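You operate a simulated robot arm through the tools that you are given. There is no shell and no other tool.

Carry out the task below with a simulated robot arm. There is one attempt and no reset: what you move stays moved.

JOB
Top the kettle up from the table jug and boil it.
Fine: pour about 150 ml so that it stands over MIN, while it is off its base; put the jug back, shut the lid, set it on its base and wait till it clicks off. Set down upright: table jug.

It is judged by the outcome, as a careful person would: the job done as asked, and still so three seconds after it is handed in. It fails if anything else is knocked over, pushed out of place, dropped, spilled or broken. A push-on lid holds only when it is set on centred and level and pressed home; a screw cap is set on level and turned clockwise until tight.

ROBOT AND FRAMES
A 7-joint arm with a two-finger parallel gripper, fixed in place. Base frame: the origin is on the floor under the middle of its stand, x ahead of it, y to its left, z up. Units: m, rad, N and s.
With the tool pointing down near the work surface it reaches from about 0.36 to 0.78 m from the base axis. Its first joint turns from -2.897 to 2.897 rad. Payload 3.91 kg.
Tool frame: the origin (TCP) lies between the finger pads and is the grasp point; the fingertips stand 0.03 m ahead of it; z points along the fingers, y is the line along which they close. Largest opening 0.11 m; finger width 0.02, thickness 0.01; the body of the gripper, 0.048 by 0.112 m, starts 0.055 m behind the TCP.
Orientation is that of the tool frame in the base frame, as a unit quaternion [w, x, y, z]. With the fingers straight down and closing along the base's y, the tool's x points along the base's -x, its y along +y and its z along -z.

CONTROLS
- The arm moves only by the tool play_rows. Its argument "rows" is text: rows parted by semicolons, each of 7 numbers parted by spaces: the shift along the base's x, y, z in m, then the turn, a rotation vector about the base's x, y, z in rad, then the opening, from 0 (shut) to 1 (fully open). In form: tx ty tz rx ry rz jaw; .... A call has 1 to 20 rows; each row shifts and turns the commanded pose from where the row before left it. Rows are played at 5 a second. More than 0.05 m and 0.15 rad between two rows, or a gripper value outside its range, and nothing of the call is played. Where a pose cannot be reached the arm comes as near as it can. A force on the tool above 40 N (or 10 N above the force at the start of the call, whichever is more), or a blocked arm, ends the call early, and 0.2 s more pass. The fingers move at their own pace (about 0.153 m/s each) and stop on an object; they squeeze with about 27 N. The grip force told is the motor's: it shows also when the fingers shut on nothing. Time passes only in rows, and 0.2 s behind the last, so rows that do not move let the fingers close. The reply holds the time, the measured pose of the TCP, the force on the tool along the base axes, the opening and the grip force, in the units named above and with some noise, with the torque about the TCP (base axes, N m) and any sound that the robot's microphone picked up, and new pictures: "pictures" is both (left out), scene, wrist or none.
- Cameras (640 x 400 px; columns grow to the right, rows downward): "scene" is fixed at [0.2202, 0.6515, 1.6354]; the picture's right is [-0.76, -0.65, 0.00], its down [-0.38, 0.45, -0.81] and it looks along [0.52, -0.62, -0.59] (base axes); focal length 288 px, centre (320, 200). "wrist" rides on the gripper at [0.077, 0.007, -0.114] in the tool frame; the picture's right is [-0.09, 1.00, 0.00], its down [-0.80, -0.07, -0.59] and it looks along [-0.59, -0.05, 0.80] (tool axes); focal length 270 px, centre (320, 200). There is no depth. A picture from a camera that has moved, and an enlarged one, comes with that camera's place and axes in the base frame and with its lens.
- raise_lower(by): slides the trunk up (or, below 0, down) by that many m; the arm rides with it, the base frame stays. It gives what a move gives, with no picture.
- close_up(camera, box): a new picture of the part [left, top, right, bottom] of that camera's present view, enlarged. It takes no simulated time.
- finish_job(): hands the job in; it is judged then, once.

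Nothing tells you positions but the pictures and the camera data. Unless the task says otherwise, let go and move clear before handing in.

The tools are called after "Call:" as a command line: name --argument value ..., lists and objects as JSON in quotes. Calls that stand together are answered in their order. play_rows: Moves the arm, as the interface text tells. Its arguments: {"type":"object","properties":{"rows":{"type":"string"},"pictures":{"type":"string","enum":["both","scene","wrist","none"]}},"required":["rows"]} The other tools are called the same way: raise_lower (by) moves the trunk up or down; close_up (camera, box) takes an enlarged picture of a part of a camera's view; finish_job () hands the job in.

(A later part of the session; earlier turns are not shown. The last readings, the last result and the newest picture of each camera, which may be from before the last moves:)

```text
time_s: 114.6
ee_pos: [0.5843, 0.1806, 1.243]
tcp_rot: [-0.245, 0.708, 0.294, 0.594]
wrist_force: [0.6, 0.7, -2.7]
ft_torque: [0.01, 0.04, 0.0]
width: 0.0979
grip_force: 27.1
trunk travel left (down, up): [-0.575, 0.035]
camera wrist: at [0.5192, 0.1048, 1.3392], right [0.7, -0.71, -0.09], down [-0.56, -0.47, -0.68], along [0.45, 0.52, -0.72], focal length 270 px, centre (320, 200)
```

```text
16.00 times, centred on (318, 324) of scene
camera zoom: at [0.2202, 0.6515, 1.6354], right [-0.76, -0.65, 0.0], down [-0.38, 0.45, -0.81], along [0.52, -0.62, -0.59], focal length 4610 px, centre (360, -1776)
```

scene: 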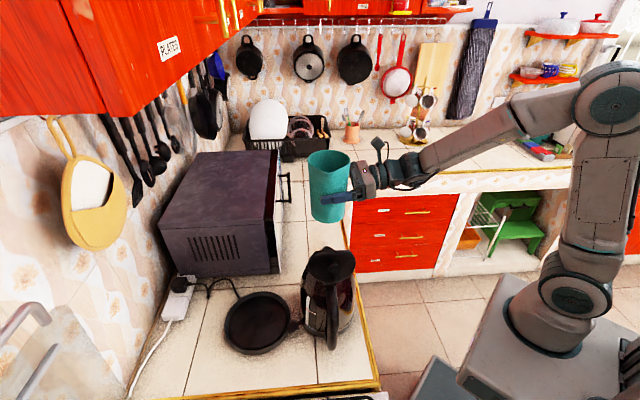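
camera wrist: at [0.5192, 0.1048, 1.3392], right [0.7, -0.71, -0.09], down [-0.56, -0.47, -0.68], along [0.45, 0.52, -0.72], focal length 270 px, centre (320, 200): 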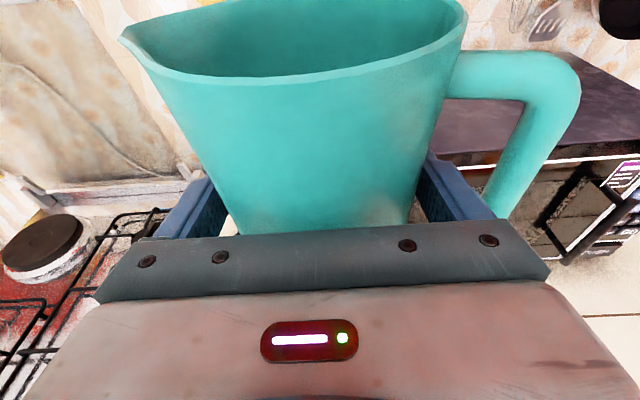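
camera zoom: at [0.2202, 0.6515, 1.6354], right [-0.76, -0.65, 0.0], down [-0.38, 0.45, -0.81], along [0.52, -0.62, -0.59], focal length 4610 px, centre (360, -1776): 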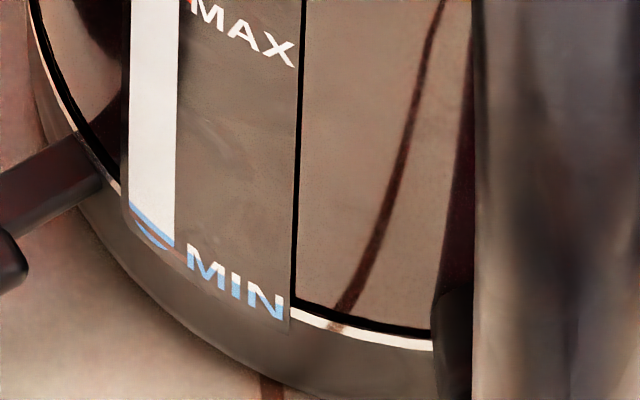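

Blue water now shows in the window around the MIN mark. I'll enlarge further to judge whether it is above the line.

Call:
close_up --camera "scene" --box '[309, 318, 324, 330]'

Call:
close_up --camera "scene" --box '[308, 298, 328, 316]'

```text
16.00 times, centred on (316, 324) of scene
camera zoom: at [0.2202, 0.6515, 1.6354], right [-0.76, -0.65, 0.0], down [-0.38, 0.45, -0.81], along [0.52, -0.62, -0.59], focal length 4610 px, centre (376, -1784)
```

zoom: 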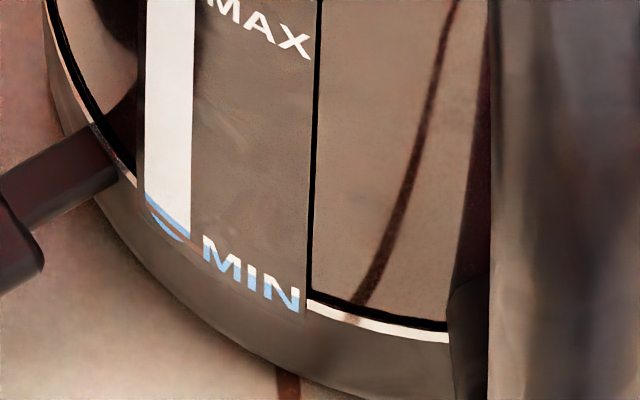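

```text
16.00 times, centred on (318, 307) of scene
camera zoom: at [0.2202, 0.6515, 1.6354], right [-0.76, -0.65, 0.0], down [-0.38, 0.45, -0.81], along [0.52, -0.62, -0.59], focal length 4610 px, centre (352, -1512)
```

zoom: 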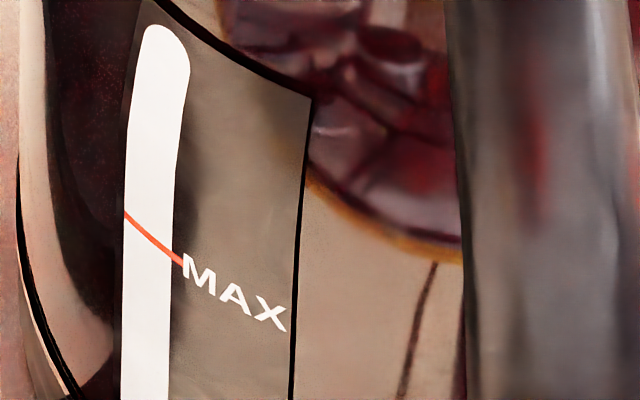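

The water stands a little above MIN. Now I'll carry the jug back to its place.

Call:
play_rows --rows "0.008 -0.0078 0 0 0 0 0.5; 0.0135 -0.0132 -0.01 0 0 0 0.5; 0.0135 -0.0132 -0.015 0 0 0 0.5; 0.0135 -0.0132 -0.015 0 0 0 0.5; 0.0135 -0.0132 -0.015 0 0 0 0.5; 0.0135 -0.0132 -0.015 0 0 0 0.5; 0.0135 -0.0132 -0.015 0 0 0 0.5; 0.0135 -0.0132 -0.015 0 0 0 0.5; 0.0135 -0.0132 -0.015 0 0 0 0.5; 0.0083 -0.0084 -0.01 0 0 0 0.5; 0 0 0 0 0 0 0.5; 0 0 0 0 0 0 0.5" --pictures "none"

Call:
close_up --camera "scene" --box '[270, 150, 430, 260]'

```text
time_s: 117.2
ee_pos: [0.7102, 0.0568, 1.1181]
tcp_rot: [-0.246, 0.707, 0.296, 0.593]
wrist_force: [0.1, -0.5, -2.6]
ft_torque: [0.0, 0.0, -0.03]
width: 0.0978
grip_force: 26.9
trunk travel left (down, up): [-0.575, 0.035]
```

```text
3.64 times, centred on (350, 205) of scene
camera zoom: at [0.2202, 0.6515, 1.6354], right [-0.76, -0.65, 0.0], down [-0.38, 0.45, -0.81], along [0.52, -0.62, -0.59], focal length 1048 px, centre (211, 182)
```

zoom: 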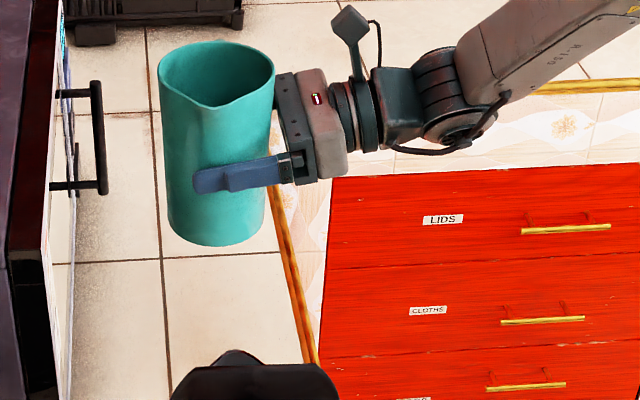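

Level and above its spot. I'll lower it, then feel for the counter in 1 mm steps.

Call:
play_rows --rows "-0.0006 0.0007 -0.02 0 0 0 0.5; -0.0006 0.0007 -0.03 0 0 0 0.5; 0 0 -0.03 0 0 0 0.5; 0 0 -0.03 0 0 0 0.5; 0 0 -0.025 0 0 0 0.5; 0 0 -0.012 0 0 0 0.5; 0 0 -0.006 0 0 0 0.5; 0 0 0 0 0 0 0.5" --pictures "none"

Call:
close_up --camera "scene" --box '[270, 150, 430, 260]'

Call:
play_rows --rows "0 0 -0.002 0 0 0 0.5; 0 0 0 0 0 0 0.5" --pictures "none"

```text
time_s: 119.0
ee_pos: [0.7073, 0.059, 0.9656]
tcp_rot: [-0.244, 0.708, 0.294, 0.594]
wrist_force: [-0.7, 0.9, -3.1]
ft_torque: [0.03, 0.03, -0.02]
width: 0.0981
grip_force: 27.3
trunk travel left (down, up): [-0.575, 0.035]
```

```text
3.64 times, centred on (350, 205) of scene
camera zoom: at [0.2202, 0.6515, 1.6354], right [-0.76, -0.65, 0.0], down [-0.38, 0.45, -0.81], along [0.52, -0.62, -0.59], focal length 1048 px, centre (211, 182)
```

zoom: 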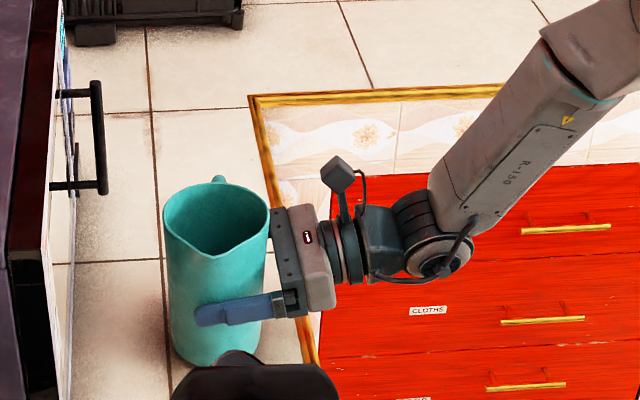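

```text
time_s: 119.6
ee_pos: [0.7072, 0.0585, 0.9632]
tcp_rot: [-0.245, 0.708, 0.295, 0.593]
wrist_force: [0.5, 0.2, -2.8]
ft_torque: [-0.01, -0.01, -0.02]
width: 0.0978
grip_force: 26.7
trunk travel left (down, up): [-0.575, 0.035]
```

Call:
play_rows --rows "0 0 -0.002 0 0 0 0.5; 0 0 0 0 0 0 0.5" --pictures "none"

Call:
play_rows --rows "0 0 -0.002 0 0 0 0.5; 0 0 0 0 0 0 0.5" --pictures "none"

Call:
play_rows --rows "0 0 -0.001 0 0 0 0.5; 0 0 0 0 0 0 0.5" --pictures "none"

```text
time_s: 120.2
ee_pos: [0.7076, 0.0577, 0.9618]
tcp_rot: [-0.246, 0.707, 0.296, 0.593]
wrist_force: [1.0, -0.3, -1.5]
ft_torque: [-0.02, 0.05, -0.03]
width: 0.0977
grip_force: 26.5
trunk travel left (down, up): [-0.575, 0.035]
```

```text
time_s: 120.8
ee_pos: [0.7082, 0.0587, 0.9589]
tcp_rot: [-0.245, 0.708, 0.295, 0.593]
wrist_force: [0.3, -0.1, -2.4]
ft_torque: [0.0, -0.01, 0.02]
width: 0.0979
grip_force: 27.1
trunk travel left (down, up): [-0.575, 0.035]
```

```text
time_s: 121.4
ee_pos: [0.709, 0.0585, 0.9579]
tcp_rot: [-0.245, 0.707, 0.295, 0.594]
wrist_force: [-0.6, 0.8, -2.6]
ft_torque: [0.01, 0.02, 0.0]
width: 0.0978
grip_force: 26.4
trunk travel left (down, up): [-0.575, 0.035]
```

Call:
play_rows --rows "0 0 -0.001 0 0 0 0.5; 0 0 0 0 0 0 0.5" --pictures "none"

Call:
play_rows --rows "0 0 -0.001 0 0 0 0.5; 0 0 0 0 0 0 0.5" --pictures "none"

```text
time_s: 122.0
ee_pos: [0.708, 0.0582, 0.9571]
tcp_rot: [-0.244, 0.708, 0.294, 0.593]
wrist_force: [0.2, -0.6, -2.1]
ft_torque: [0.01, 0.01, -0.02]
width: 0.0981
grip_force: 26.7
trunk travel left (down, up): [-0.575, 0.035]
```

```text
time_s: 122.6
ee_pos: [0.7071, 0.0581, 0.9569]
tcp_rot: [-0.245, 0.707, 0.295, 0.594]
wrist_force: [-0.4, 0.9, 0.7]
ft_torque: [-0.06, 0.0, 0.0]
width: 0.0978
grip_force: 26.8
trunk travel left (down, up): [-0.575, 0.035]
```

The counter now carries the jug. I'll open the fingers gently.

Call:
play_rows --rows "0 0 0 0 0 0 0.91; 0 0 0 0 0 0 0.95; 0 0 0 0 0 0 1; 0 0 0 0 0 0 1; 0 0 0 0 0 0 1" --pictures "none"

Call:
close_up --camera "scene" --box '[270, 150, 430, 260]'

Call:
close_up --camera "wrist" --box '[100, 0, 540, 240]'

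```text
time_s: 123.8
ee_pos: [0.707, 0.0579, 0.9571]
tcp_rot: [-0.245, 0.707, 0.295, 0.594]
wrist_force: [-0.3, -0.9, -0.6]
ft_torque: [0.0, -0.02, -0.03]
width: 0.1096
grip_force: 0.0
trunk travel left (down, up): [-0.575, 0.035]
```

```text
3.64 times, centred on (350, 205) of scene
camera zoom: at [0.2202, 0.6515, 1.6354], right [-0.76, -0.65, 0.0], down [-0.38, 0.45, -0.81], along [0.52, -0.62, -0.59], focal length 1048 px, centre (211, 182)
```

zoom: 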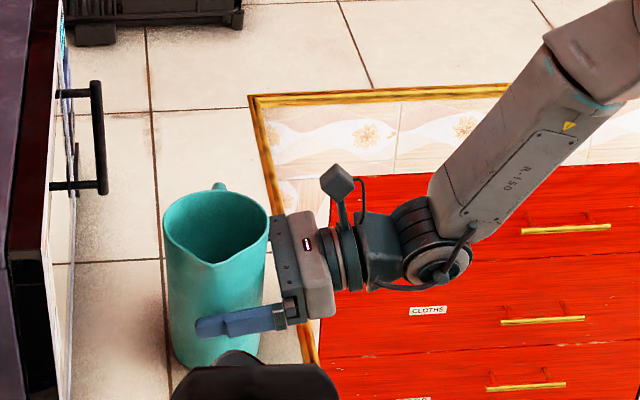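

```text
1.45 times, centred on (320, 120) of wrist
camera zoom: at [0.6422, -0.0163, 1.0522], right [0.69, -0.71, -0.08], down [-0.56, -0.47, -0.69], along [0.45, 0.52, -0.72], focal length 393 px, centre (320, 316)
```

zoom: 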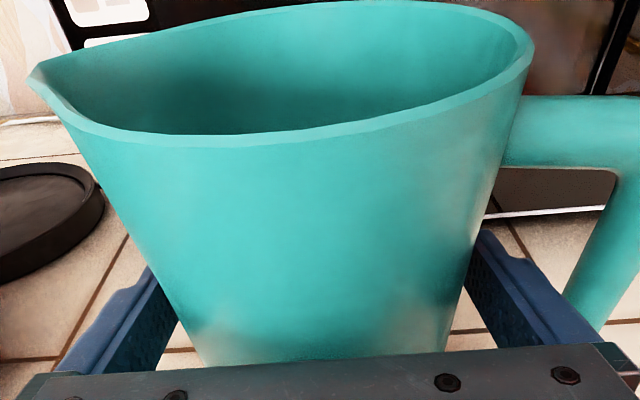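

The jug is standing back in its place. I'll back out, rise, and turn the tool to point down again with the fingers along the kettle's hinge line.

Call:
play_rows --rows "-0.0209 -0.0209 0.0052 0 0 0 1; -0.0209 -0.0209 0.0052 0 0 0 1; -0.0209 -0.0209 0.0052 0 0 0 1; -0.0209 -0.0209 0.0052 0 0 0 1; -0.0209 -0.0209 0.0052 0 0 0 1; -0.01 0 0.04 0 0 0 1; -0.01 0 0.045 0 0 0 1; -0.01 0 0.045 0 0 0 1; -0.01 0 0.045 0 0 0 1; -0.01 0.01 0.045 -0.099 0.099 0 1; 0 0.01 0.03 -0.099 0.099 0 1; 0 0.01 0.03 -0.099 0.099 0 1; 0 0.01 0.02 -0.099 0.099 0 1; 0 0.01 0 -0.099 0.099 0 1; 0 0.01 0 -0.099 0.099 0 1; 0 0.01 0 -0.099 0.099 0 1; 0 0.01 0 -0.099 0.099 0 1; 0 0.01 0 -0.099 0.099 0 1; 0 0.01 0 -0.099 0.099 0 1; 0 0 0 0 0 0 1"

```text
time_s: 128.0
ee_pos: [0.553, 0.0529, 1.2827]
tcp_rot: [0.0, 0.924, 0.383, -0.002]
wrist_force: [0.6, 0.3, -0.1]
ft_torque: [0.04, 0.0, 0.0]
width: 0.11
grip_force: 0.1
trunk travel left (down, up): [-0.575, 0.035]
camera wrist: at [0.6125, 0.1042, 1.397], right [0.64, -0.76, 0.0], down [-0.61, -0.52, 0.6], along [-0.46, -0.39, -0.8], focal length 270 px, centre (320, 200)
```

scene: 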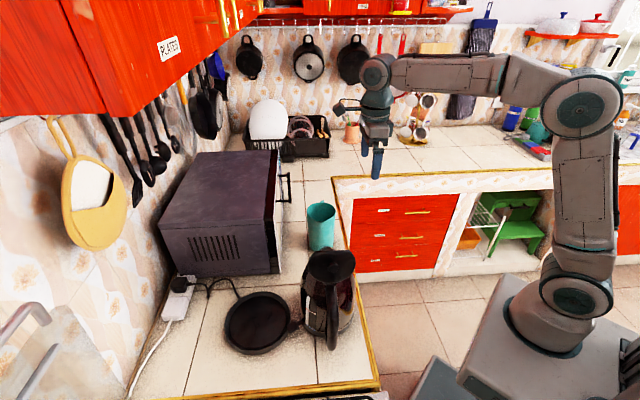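
wrist: 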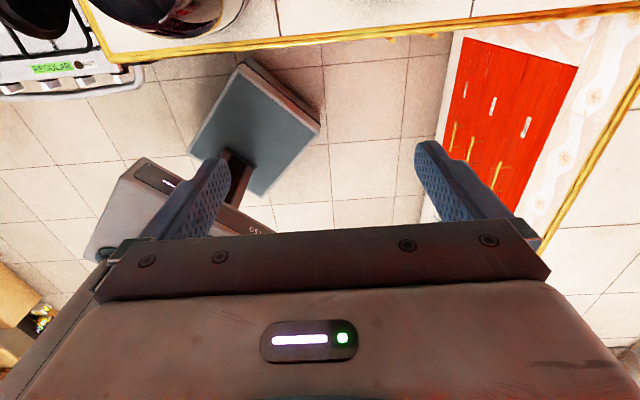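

The tool points down. I'll yaw it round and move over to the handle side of the kettle, above the open lid.

Call:
play_rows --rows "-0.0116 0.0285 0.003 0 0 0.138 0.6; -0.0116 0.0285 0.003 0 0 0.138 0.3; -0.0116 0.0285 0.003 0 0 0.138 0; -0.0116 0.0285 0.003 0 0 0.138 0; -0.0116 0.0285 0.003 0 0 0.138 0; -0.0116 0.0285 0.003 0 0 0.138 0; -0.0116 0.0285 0 0 0 0.138 0; -0.0116 0.0285 0 0 0 0.138 0; -0.0116 0.0285 0 0 0 0.138 0; -0.0116 0.0285 0 0 0 0.138 0; -0.0116 0.0285 0 0 0 0.138 0; 0 0 0 0 0 0 0"

Call:
close_up --camera "wrist" --box '[180, 0, 460, 220]'

```text
time_s: 130.6
ee_pos: [0.4252, 0.367, 1.3015]
tcp_rot: [0.002, 0.405, 0.914, -0.001]
wrist_force: [-0.3, 0.0, -0.1]
ft_torque: [0.01, 0.0, 0.03]
width: 0.0
grip_force: 27.4
trunk travel left (down, up): [-0.575, 0.035]
camera wrist: at [0.3779, 0.4293, 1.415], right [0.8, 0.61, 0.0], down [0.49, -0.64, 0.6], along [0.36, -0.48, -0.8], focal length 270 px, centre (320, 200)
```

scene: 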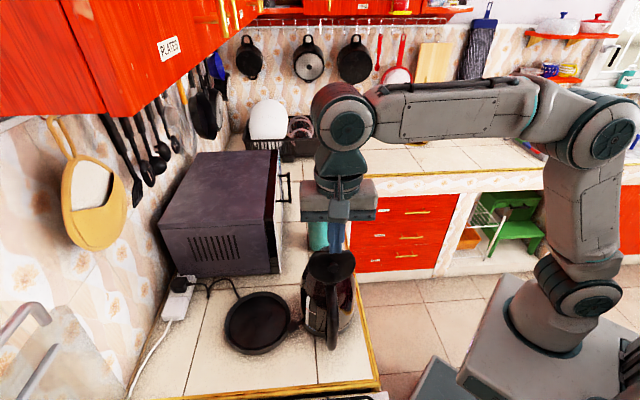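
wrist: 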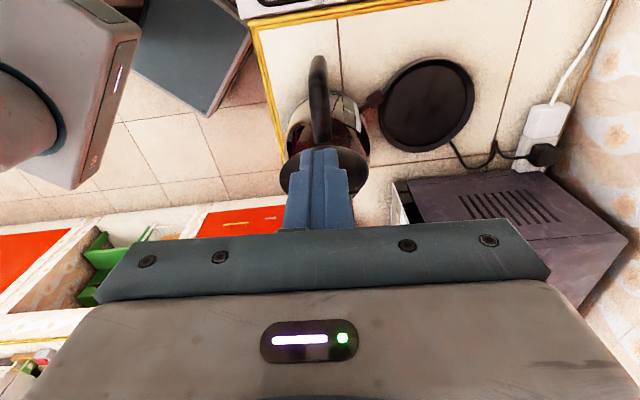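

```text
1.82 times, centred on (320, 110) of wrist
camera zoom: at [0.3779, 0.4293, 1.415], right [0.8, 0.61, 0.0], down [0.49, -0.64, 0.6], along [0.36, -0.48, -0.8], focal length 491 px, centre (320, 364)
```

zoom: 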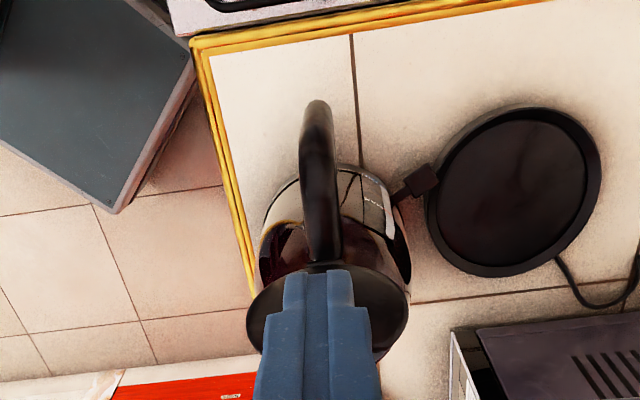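

From here I see the handle, the lever and the plate (centre about (0.641, 0.425)) well. I'll come down behind the lid with closed fingers, above the handle, and push it over.

Call:
play_rows --rows "0 0 -0.036 0 0 0 0; 0 0 -0.036 0 0 0 0; 0 0 -0.0355 0 0 0 0; 0 0 0 0 0 0 0"

Call:
close_up --camera "scene" --box '[280, 200, 380, 300]'

```text
time_s: 131.6
ee_pos: [0.4252, 0.3684, 1.1935]
tcp_rot: [0.002, 0.405, 0.914, -0.002]
wrist_force: [0.6, -0.2, 0.3]
ft_torque: [0.02, -0.02, 0.01]
width: 0.0
grip_force: 26.8
trunk travel left (down, up): [-0.575, 0.035]
camera wrist: at [0.3781, 0.4298, 1.3079], right [0.8, 0.6, 0.0], down [0.48, -0.64, 0.6], along [0.36, -0.48, -0.8], focal length 270 px, centre (320, 200)
```

scene: 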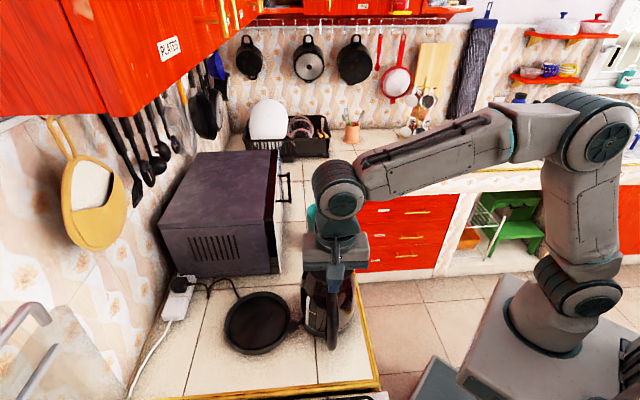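
wrist: 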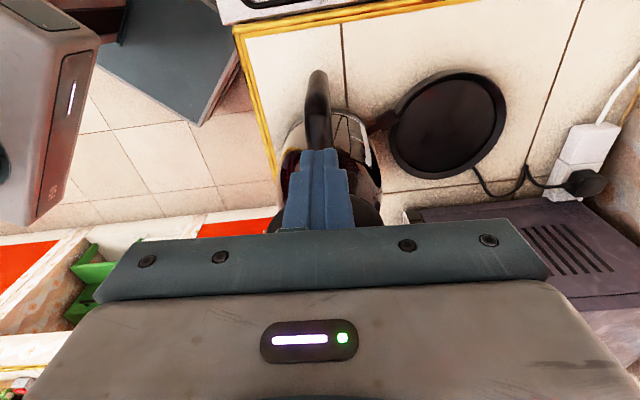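

```text
4.00 times, centred on (330, 250) of scene
camera zoom: at [0.2202, 0.6515, 1.6354], right [-0.76, -0.65, 0.0], down [-0.38, 0.45, -0.81], along [0.52, -0.62, -0.59], focal length 1152 px, centre (280, 0)
```

zoom: 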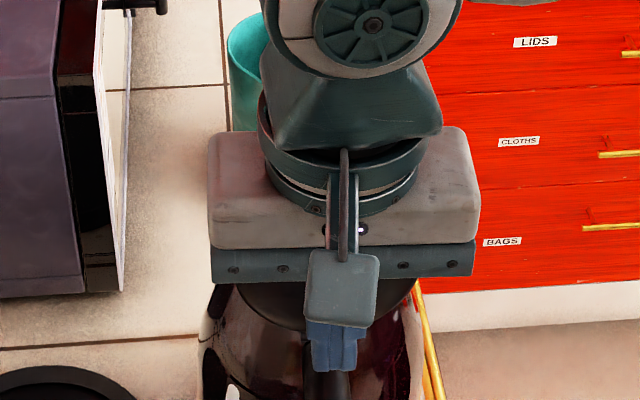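

Now I'll push slowly towards the spout side.

Call:
play_rows --rows "0.0079 -0.009 0 0 0 0 0; 0.0079 -0.009 0 0 0 0 0; 0.0079 -0.009 0 0 0 0 0; 0.0079 -0.009 0 0 0 0 0; 0.0079 -0.009 0 0 0 0 0; 0.0079 -0.009 0 0 0 0 0; 0 0 0 0 0 0 0" --pictures "wrist"

Call:
close_up --camera "scene" --box '[280, 200, 380, 300]'

```text
time_s: 133.2
ee_pos: [0.4739, 0.3135, 1.1918]
tcp_rot: [0.0, 0.405, 0.914, -0.002]
wrist_force: [-0.1, -0.2, -0.2]
ft_torque: [0.01, 0.0, -0.01]
width: 0.0
grip_force: 26.7
trunk travel left (down, up): [-0.575, 0.035]
camera wrist: at [0.4262, 0.3758, 1.3069], right [0.8, 0.6, 0.0], down [0.48, -0.64, 0.6], along [0.36, -0.48, -0.8], focal length 270 px, centre (320, 200)
```

wrist: 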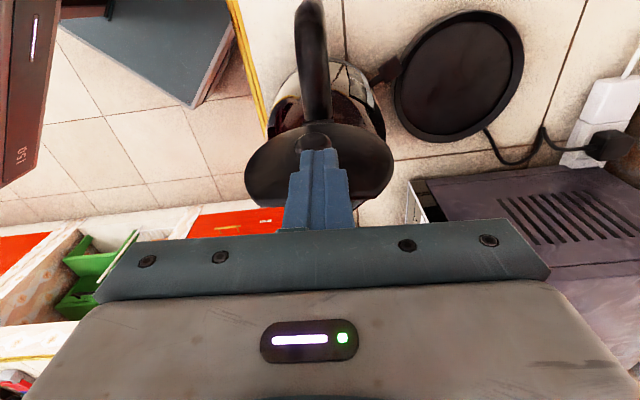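

```text
4.00 times, centred on (330, 250) of scene
camera zoom: at [0.2202, 0.6515, 1.6354], right [-0.76, -0.65, 0.0], down [-0.38, 0.45, -0.81], along [0.52, -0.62, -0.59], focal length 1152 px, centre (280, 0)
```

zoom: 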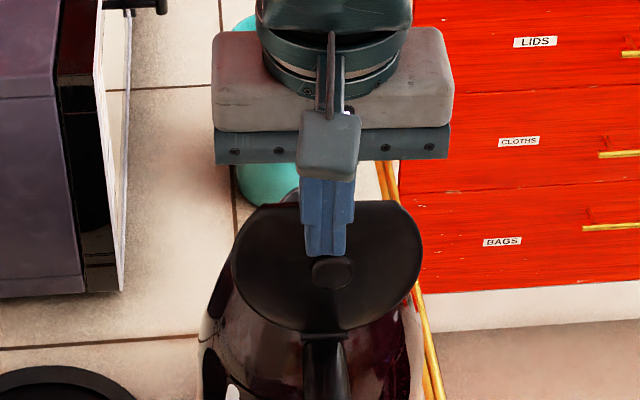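

The finger is at the lid; I'll push on gently.

Call:
play_rows --rows "0.0066 -0.0075 0 0 0 0 0; 0.0066 -0.0075 0 0 0 0 0; 0.0066 -0.0075 0 0 0 0 0; 0 0 0 0 0 0 0" --pictures "wrist"

Call:
close_up --camera "scene" --box '[280, 200, 380, 300]'

```text
time_s: 134.2
ee_pos: [0.492, 0.2909, 1.1932]
tcp_rot: [0.002, 0.406, 0.914, -0.001]
wrist_force: [-0.4, 0.1, 0.0]
ft_torque: [0.0, 0.0, -0.02]
width: 0.0
grip_force: 27.1
trunk travel left (down, up): [-0.575, 0.035]
camera wrist: at [0.4454, 0.3533, 1.3071], right [0.8, 0.6, 0.0], down [0.48, -0.64, 0.6], along [0.36, -0.48, -0.8], focal length 270 px, centre (320, 200)
```

wrist: 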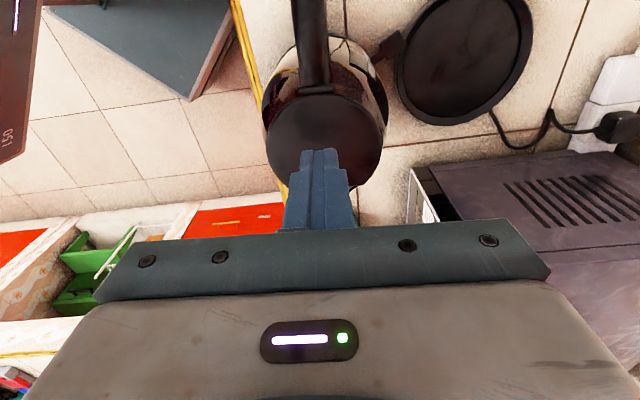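

```text
4.00 times, centred on (330, 250) of scene
camera zoom: at [0.2202, 0.6515, 1.6354], right [-0.76, -0.65, 0.0], down [-0.38, 0.45, -0.81], along [0.52, -0.62, -0.59], focal length 1152 px, centre (280, 0)
```

zoom: 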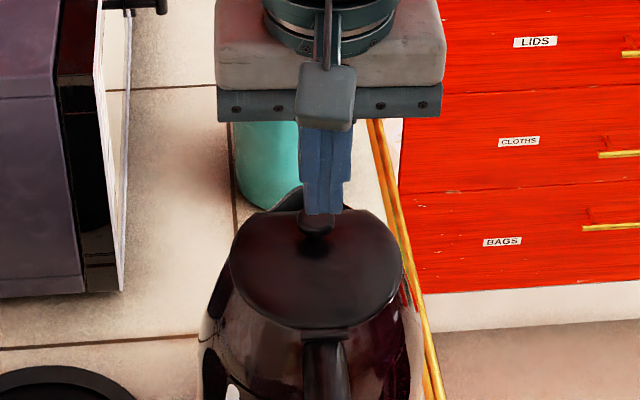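

The lid has dropped shut. I'll move over the knob and press lightly to make sure it is home.

Call:
play_rows --rows "0.0115 -0.0126 0 0 0 0 0; 0.0115 -0.0126 0 0 0 0 0; 0.0115 -0.0127 0 0 0 0 0; 0 0 -0.02 0 0 0 0; 0 0 -0.02 0 0 0 0; 0 0 -0.006 0 0 0 0; 0 0 0 0 0 0 0" --pictures "wrist"

Call:
close_up --camera "scene" --box '[280, 200, 380, 300]'

```text
time_s: 135.8
ee_pos: [0.5264, 0.2536, 1.1465]
tcp_rot: [0.002, 0.405, 0.914, -0.003]
wrist_force: [-0.4, -0.7, -0.6]
ft_torque: [-0.01, 0.01, -0.01]
width: 0.0001
grip_force: 26.7
trunk travel left (down, up): [-0.575, 0.035]
camera wrist: at [0.4805, 0.3153, 1.2608], right [0.8, 0.6, 0.0], down [0.48, -0.64, 0.6], along [0.36, -0.48, -0.8], focal length 270 px, centre (320, 200)
```

wrist: 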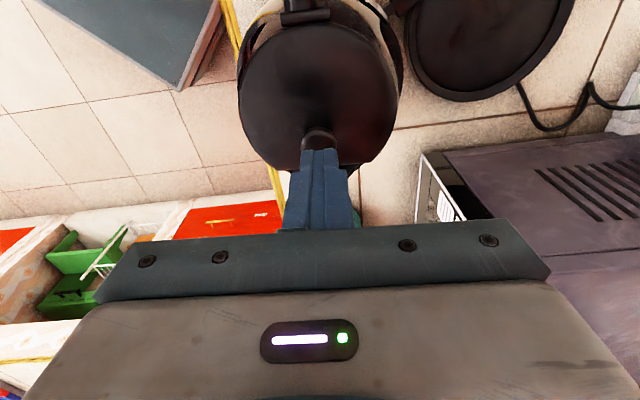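

```text
4.00 times, centred on (330, 250) of scene
camera zoom: at [0.2202, 0.6515, 1.6354], right [-0.76, -0.65, 0.0], down [-0.38, 0.45, -0.81], along [0.52, -0.62, -0.59], focal length 1152 px, centre (280, 0)
```

zoom: 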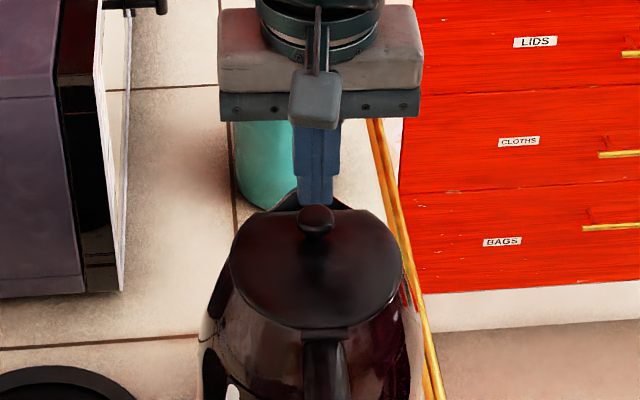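

Call:
play_rows --rows "-0.0015 0.0025 -0.004 0 0 0 0; 0 0 -0.003 0 0 0 0; 0 0 0 0 0 0 0" --pictures "none"

Call:
play_rows --rows "0 0 -0.002 0 0 0 0; 0 0 0 0 0 0 0" --pictures "none"

Call:
play_rows --rows "0 0 -0.002 0 0 0 0; 0 0 0 0 0 0 0" --pictures "none"

```text
time_s: 136.6
ee_pos: [0.5271, 0.2543, 1.1411]
tcp_rot: [0.002, 0.405, 0.914, -0.002]
wrist_force: [0.1, -0.7, -0.7]
ft_torque: [0.0, -0.05, 0.01]
width: 0.0
grip_force: 27.5
trunk travel left (down, up): [-0.575, 0.035]
```

```text
time_s: 137.2
ee_pos: [0.525, 0.2545, 1.1389]
tcp_rot: [0.002, 0.405, 0.914, -0.002]
wrist_force: [0.8, 0.1, -0.4]
ft_torque: [0.0, 0.03, -0.01]
width: 0.0
grip_force: 27.4
trunk travel left (down, up): [-0.575, 0.035]
```

```text
time_s: 137.8
ee_pos: [0.5248, 0.2548, 1.1365]
tcp_rot: [0.002, 0.405, 0.914, -0.002]
wrist_force: [-0.5, -0.3, 0.2]
ft_torque: [0.01, 0.02, 0.0]
width: 0.0
grip_force: 27.0
trunk travel left (down, up): [-0.575, 0.035]
```

Call:
play_rows --rows "0 0 -0.002 0 0 0 0; 0 0 0 0 0 0 0" --pictures "none"

Call:
play_rows --rows "0 0 -0.002 0 0 0 0; 0 0 0 0 0 0 0" --pictures "none"

Call:
close_up --camera "scene" --box '[300, 230, 350, 270]'

```text
time_s: 138.4
ee_pos: [0.5258, 0.2552, 1.1346]
tcp_rot: [0.003, 0.405, 0.914, -0.002]
wrist_force: [0.2, 0.9, 0.5]
ft_torque: [0.01, 0.01, -0.01]
width: 0.0
grip_force: 26.8
trunk travel left (down, up): [-0.575, 0.035]
```

```text
time_s: 139.0
ee_pos: [0.5258, 0.2558, 1.1322]
tcp_rot: [0.003, 0.406, 0.914, -0.001]
wrist_force: [1.4, -0.2, 4.8]
ft_torque: [-0.03, -0.04, 0.03]
width: 0.0
grip_force: 27.4
trunk travel left (down, up): [-0.575, 0.035]
```

```text
10.00 times, centred on (325, 250) of scene
camera zoom: at [0.2202, 0.6515, 1.6354], right [-0.76, -0.65, 0.0], down [-0.38, 0.45, -0.81], along [0.52, -0.62, -0.59], focal length 2881 px, centre (270, -300)
```

zoom: 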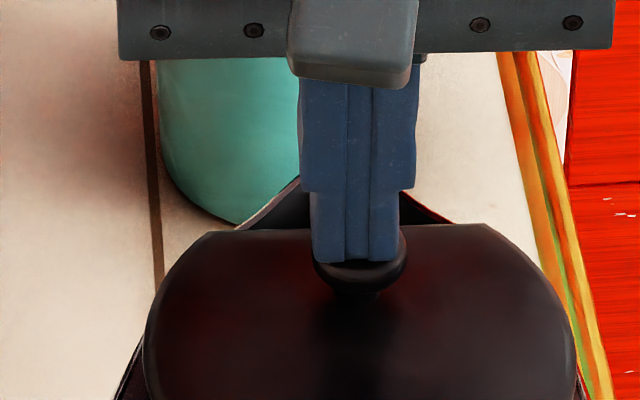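

Call:
play_rows --rows "0 0 -0.0015 0 0 0 0; 0 0 0 0 0 0 0" --pictures "none"

Call:
play_rows --rows "0 0 0.02 0 0 0 0; 0 0 0.04 0 0 0 0; -0.01 0.0113 0.04 0 0 0 0.2; -0.03 0.034 0 0 0 0 0.4; -0.03 0.034 0 0 0 0 0.6; 0 0 0 0 0 0 0.7"

Call:
close_up --camera "wrist" --box '[200, 0, 440, 220]'

Call:
close_up --camera "scene" --box '[280, 230, 380, 360]'

```text
time_s: 139.6
ee_pos: [0.5267, 0.255, 1.1314]
tcp_rot: [0.003, 0.405, 0.914, 0.001]
wrist_force: [5.0, 1.7, 16.6]
ft_torque: [0.01, -0.18, 0.02]
width: 0.0
grip_force: 26.6
trunk travel left (down, up): [-0.575, 0.035]
```

```text
time_s: 141.0
ee_pos: [0.4562, 0.3351, 1.2312]
tcp_rot: [0.0, 0.406, 0.914, -0.001]
wrist_force: [0.4, -1.0, -0.2]
ft_torque: [0.0, 0.01, -0.06]
width: 0.0772
grip_force: 0.0
trunk travel left (down, up): [-0.575, 0.035]
camera wrist: at [0.4089, 0.398, 1.3449], right [0.8, 0.6, 0.0], down [0.48, -0.64, 0.6], along [0.36, -0.48, -0.8], focal length 270 px, centre (320, 200)
```

scene: 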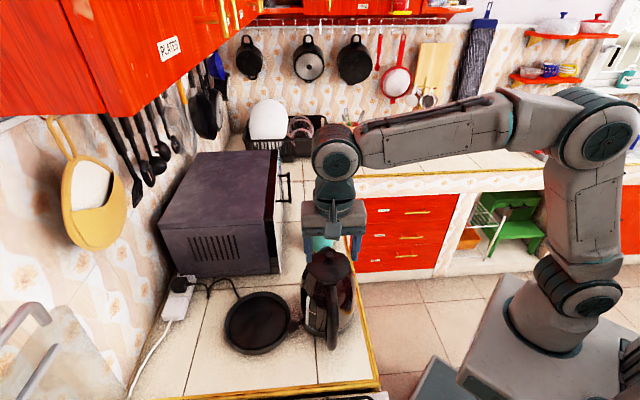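
wrist: 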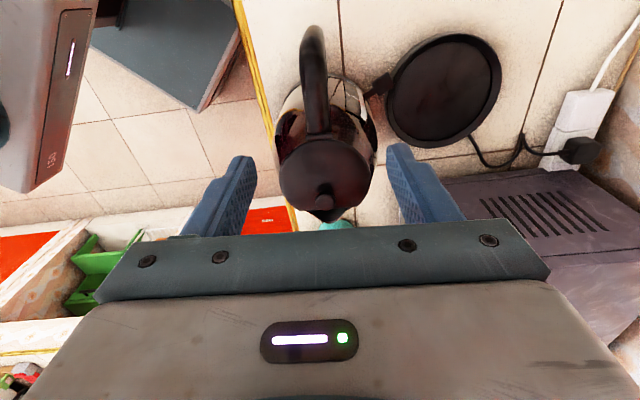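

```text
1.82 times, centred on (320, 110) of wrist
camera zoom: at [0.4089, 0.398, 1.3449], right [0.8, 0.6, 0.0], down [0.48, -0.64, 0.6], along [0.36, -0.48, -0.8], focal length 491 px, centre (320, 364)
```

zoom: 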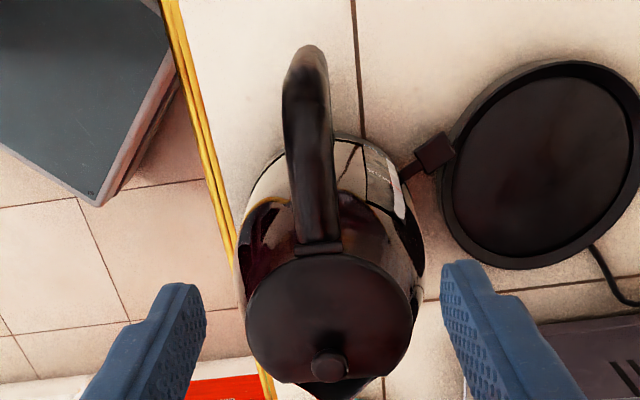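

```text
3.08 times, centred on (330, 295) of scene
camera zoom: at [0.2202, 0.6515, 1.6354], right [-0.76, -0.65, 0.0], down [-0.38, 0.45, -0.81], along [0.52, -0.62, -0.59], focal length 886 px, centre (289, -92)
```

zoom: 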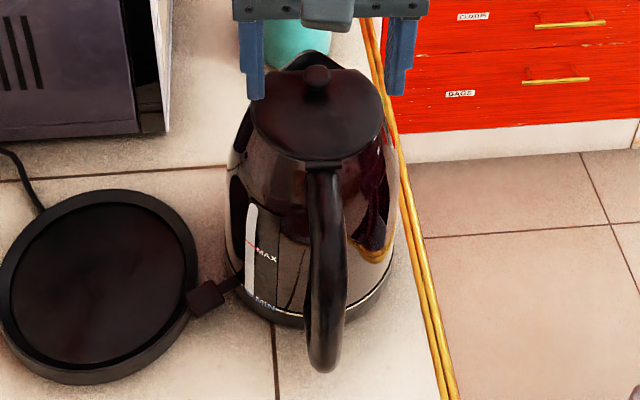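

The lid is home (pressed with about 16 N) and the kettle is undisturbed. Next I'll take the kettle by its handle from above: I move over the upright bar of the handle and check alignment.

Call:
play_rows --rows "-0.0104 0.0102 -0.035 0 0 0 0.7; -0.0104 0.0102 -0.035 0 0 0 0.6; -0.0103 0.0102 -0.03 0 0 0 0.6; 0 0 0 0 0 0 0.6"

Call:
close_up --camera "wrist" --box '[200, 0, 440, 220]'

Call:
close_up --camera "scene" --box '[280, 220, 380, 350]'

```text
time_s: 142.0
ee_pos: [0.4238, 0.3655, 1.1294]
tcp_rot: [0.003, 0.406, 0.914, -0.001]
wrist_force: [0.4, 0.4, -0.2]
ft_torque: [-0.02, -0.03, 0.03]
width: 0.066
grip_force: 0.0
trunk travel left (down, up): [-0.575, 0.035]
camera wrist: at [0.377, 0.428, 1.2442], right [0.8, 0.6, 0.0], down [0.48, -0.64, 0.6], along [0.36, -0.48, -0.8], focal length 270 px, centre (320, 200)
```

scene: 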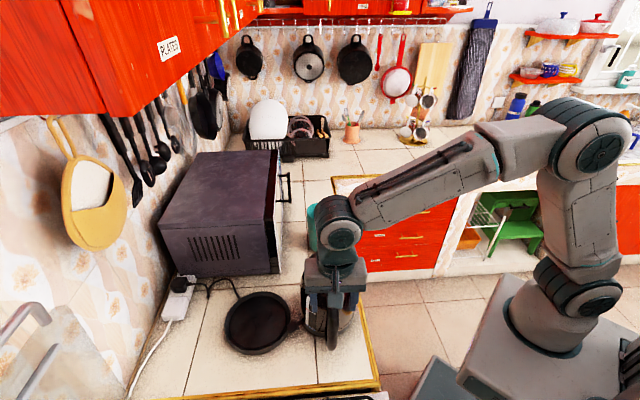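
wrist: 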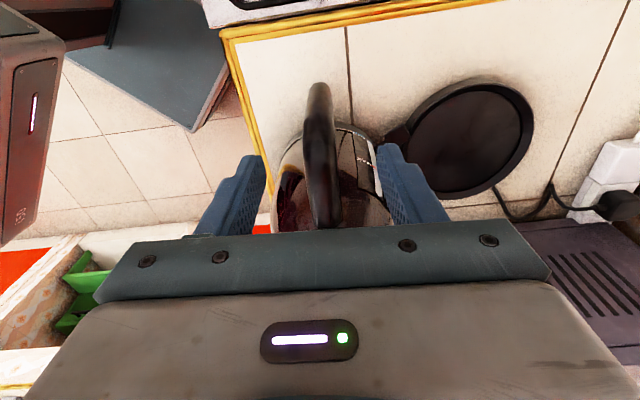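

```text
1.82 times, centred on (320, 110) of wrist
camera zoom: at [0.377, 0.428, 1.2442], right [0.8, 0.6, 0.0], down [0.48, -0.64, 0.6], along [0.36, -0.48, -0.8], focal length 491 px, centre (320, 364)
```

zoom: 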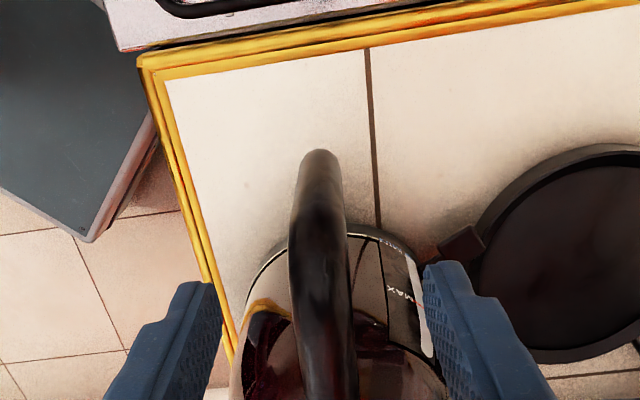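

```text
3.08 times, centred on (330, 285) of scene
camera zoom: at [0.2202, 0.6515, 1.6354], right [-0.76, -0.65, 0.0], down [-0.38, 0.45, -0.81], along [0.52, -0.62, -0.59], focal length 886 px, centre (289, -62)
```

zoom: 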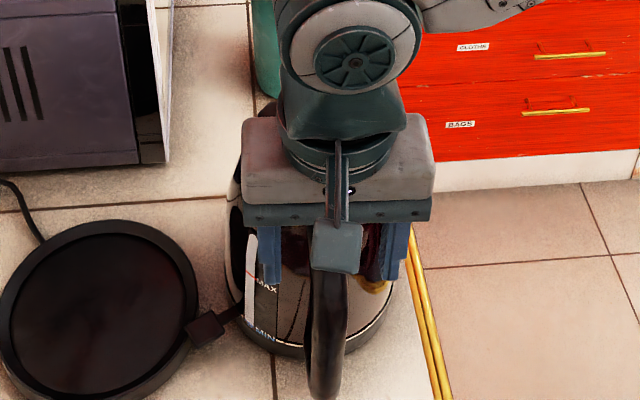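

The tool axis runs straight through the handle's upright bar. I'll lower the fingers on both sides of it.

Call:
play_rows --rows "0 0 -0.035 0 0 0 0.6; 0 0 -0.035 0 0 0 0.6; 0 0 -0.025 0 0 0 0.6; 0 0 -0.015 0 0 0 0.6; 0 0 0 0 0 0 0.6"

Call:
close_up --camera "wrist" --box '[200, 0, 440, 220]'

Call:
close_up --camera "scene" --box '[280, 220, 380, 350]'

```text
time_s: 143.2
ee_pos: [0.425, 0.3643, 1.0195]
tcp_rot: [0.002, 0.405, 0.914, -0.002]
wrist_force: [0.0, 0.4, -0.1]
ft_torque: [-0.01, -0.03, -0.01]
width: 0.0661
grip_force: 0.2
trunk travel left (down, up): [-0.575, 0.035]
camera wrist: at [0.377, 0.4277, 1.1344], right [0.8, 0.6, 0.0], down [0.48, -0.64, 0.6], along [0.36, -0.48, -0.8], focal length 270 px, centre (320, 200)
```

scene: 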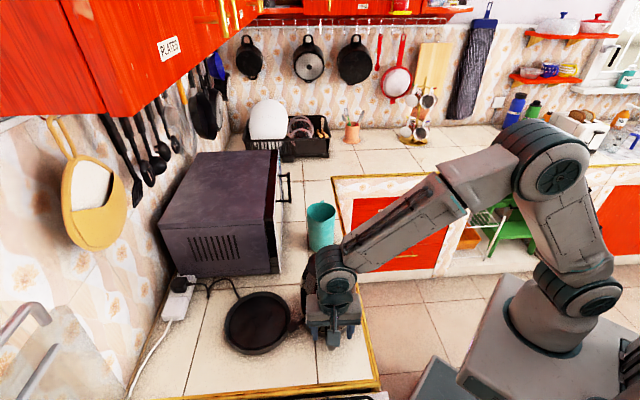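
wrist: 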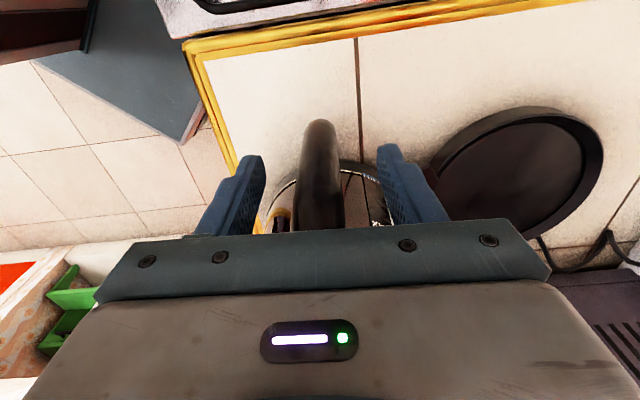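

```text
1.82 times, centred on (320, 110) of wrist
camera zoom: at [0.377, 0.4277, 1.1344], right [0.8, 0.6, 0.0], down [0.48, -0.64, 0.6], along [0.36, -0.48, -0.8], focal length 491 px, centre (320, 364)
```

zoom: 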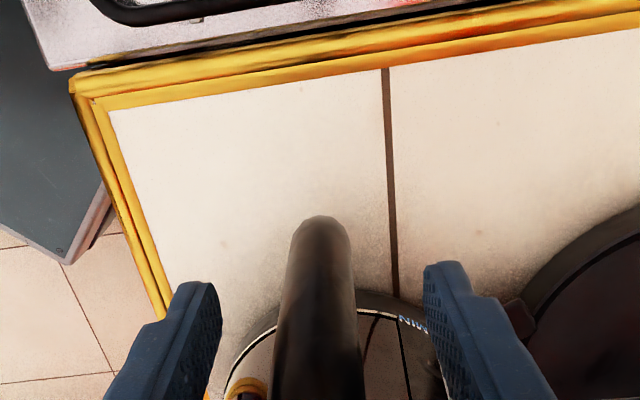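

```text
3.08 times, centred on (330, 285) of scene
camera zoom: at [0.2202, 0.6515, 1.6354], right [-0.76, -0.65, 0.0], down [-0.38, 0.45, -0.81], along [0.52, -0.62, -0.59], focal length 886 px, centre (289, -62)
```

zoom: 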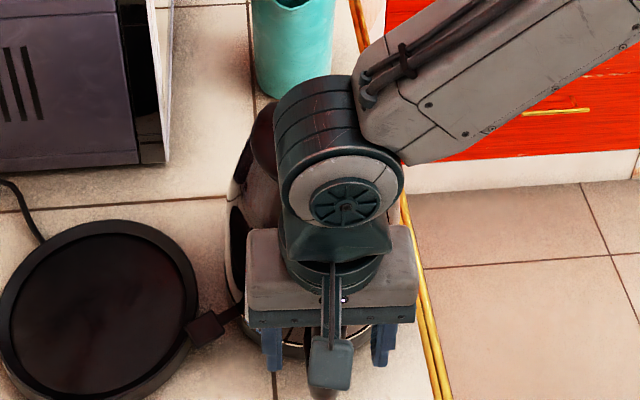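

The fingers stand either side of the handle. I'll go 1 cm lower so the palm nearly rests on it, then close.

Call:
play_rows --rows "0 0 -0.005 0 0 0 0.6; 0 0 -0.005 0 0 0 0.6; 0 0 0 0 0 0 0.6" --pictures "none"

Call:
play_rows --rows "0 0 0 0 0 0 0.45; 0 0 0 0 0 0 0.35; 0 0 0 0 0 0 0.25; 0 0 0 0 0 0 0.1; 0 0 0 0 0 0 0; 0 0 0 0 0 0 0"

Call:
close_up --camera "wrist" --box '[200, 0, 440, 220]'

```text
time_s: 144.0
ee_pos: [0.4238, 0.3648, 1.0106]
tcp_rot: [0.002, 0.405, 0.914, -0.002]
wrist_force: [-0.3, -0.2, 0.4]
ft_torque: [0.01, -0.04, 0.01]
width: 0.0661
grip_force: 0.0
trunk travel left (down, up): [-0.575, 0.035]
```

```text
time_s: 145.4
ee_pos: [0.4239, 0.3645, 1.0102]
tcp_rot: [0.002, 0.406, 0.914, -0.002]
wrist_force: [-1.9, -1.3, -0.3]
ft_torque: [0.08, 0.23, 0.03]
width: 0.0237
grip_force: 27.0
trunk travel left (down, up): [-0.575, 0.035]
camera wrist: at [0.3772, 0.4277, 1.1242], right [0.8, 0.6, 0.0], down [0.48, -0.64, 0.6], along [0.36, -0.48, -0.8], focal length 270 px, centre (320, 200)
```

scene: 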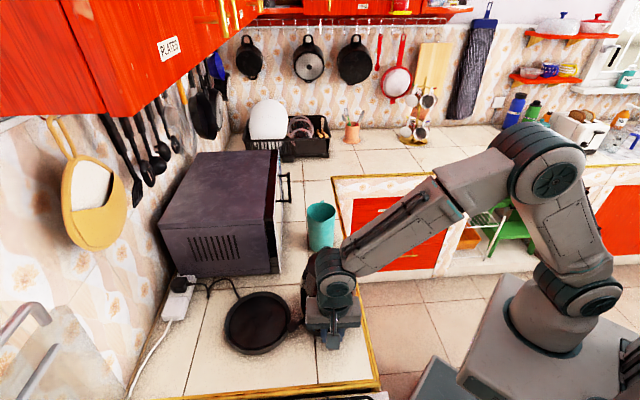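
wrist: 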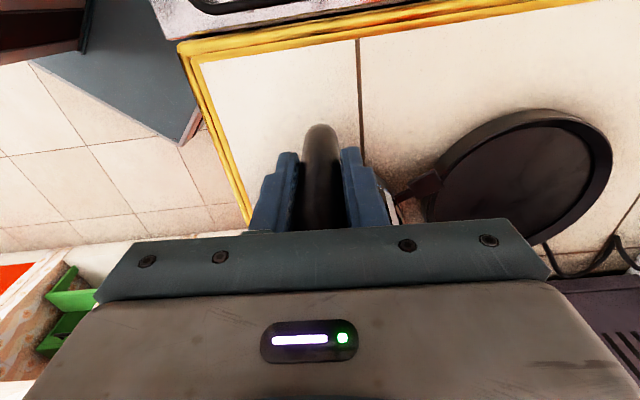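

```text
1.82 times, centred on (320, 110) of wrist
camera zoom: at [0.3772, 0.4277, 1.1242], right [0.8, 0.6, 0.0], down [0.48, -0.64, 0.6], along [0.36, -0.48, -0.8], focal length 491 px, centre (320, 364)
```

zoom: 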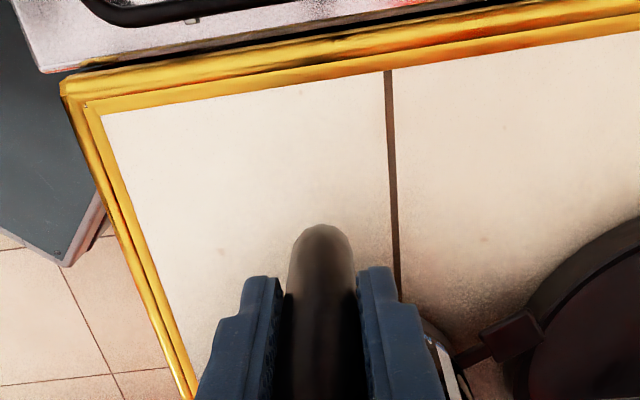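

I have the handle (width 0.024). I'll lift a few millimetres and see whether the kettle stays level in the grip.

Call:
play_rows --rows "0 0 0.003 0 0 0 0; 0 0 0.003 0 0 0 0; 0 0 0 0 0 0 0" --pictures "none"

Call:
close_up --camera "scene" --box '[270, 220, 390, 360]'

Call:
play_rows --rows "0 0 0.003 0 0 0 0; 0 0 0.003 0 0 0 0; 0 0 0 0 0 0 0" --pictures "none"

Call:
close_up --camera "scene" --box '[270, 220, 390, 360]'

```text
time_s: 146.2
ee_pos: [0.4245, 0.3657, 1.0154]
tcp_rot: [0.002, 0.405, 0.914, -0.002]
wrist_force: [-0.7, 0.6, 0.2]
ft_torque: [0.03, 0.04, 0.01]
width: 0.0
grip_force: 26.4
trunk travel left (down, up): [-0.575, 0.035]
```

```text
2.86 times, centred on (330, 290) of scene
camera zoom: at [0.2202, 0.6515, 1.6354], right [-0.76, -0.65, 0.0], down [-0.38, 0.45, -0.81], along [0.52, -0.62, -0.59], focal length 823 px, centre (291, -57)
```

zoom: 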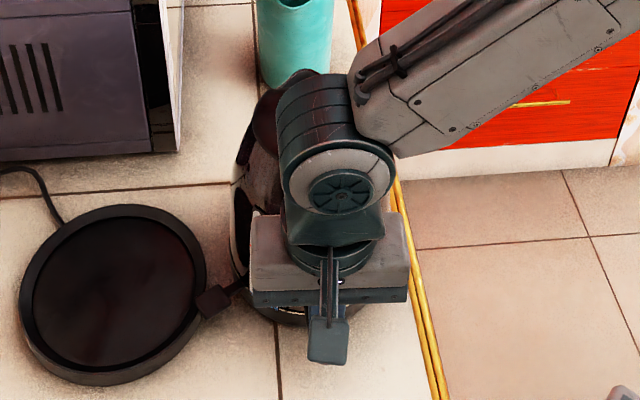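

```text
time_s: 147.0
ee_pos: [0.4245, 0.3648, 1.0222]
tcp_rot: [0.001, 0.405, 0.914, -0.001]
wrist_force: [-0.4, -0.9, -0.4]
ft_torque: [0.0, 0.03, 0.02]
width: 0.0
grip_force: 26.8
trunk travel left (down, up): [-0.575, 0.035]
```

```text
2.86 times, centred on (330, 290) of scene
camera zoom: at [0.2202, 0.6515, 1.6354], right [-0.76, -0.65, 0.0], down [-0.38, 0.45, -0.81], along [0.52, -0.62, -0.59], focal length 823 px, centre (291, -57)
```

zoom: 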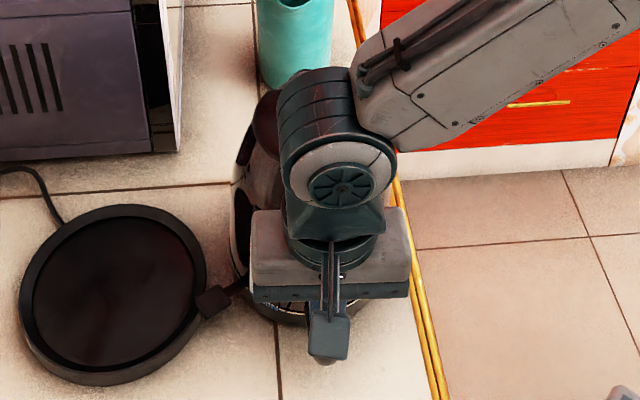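

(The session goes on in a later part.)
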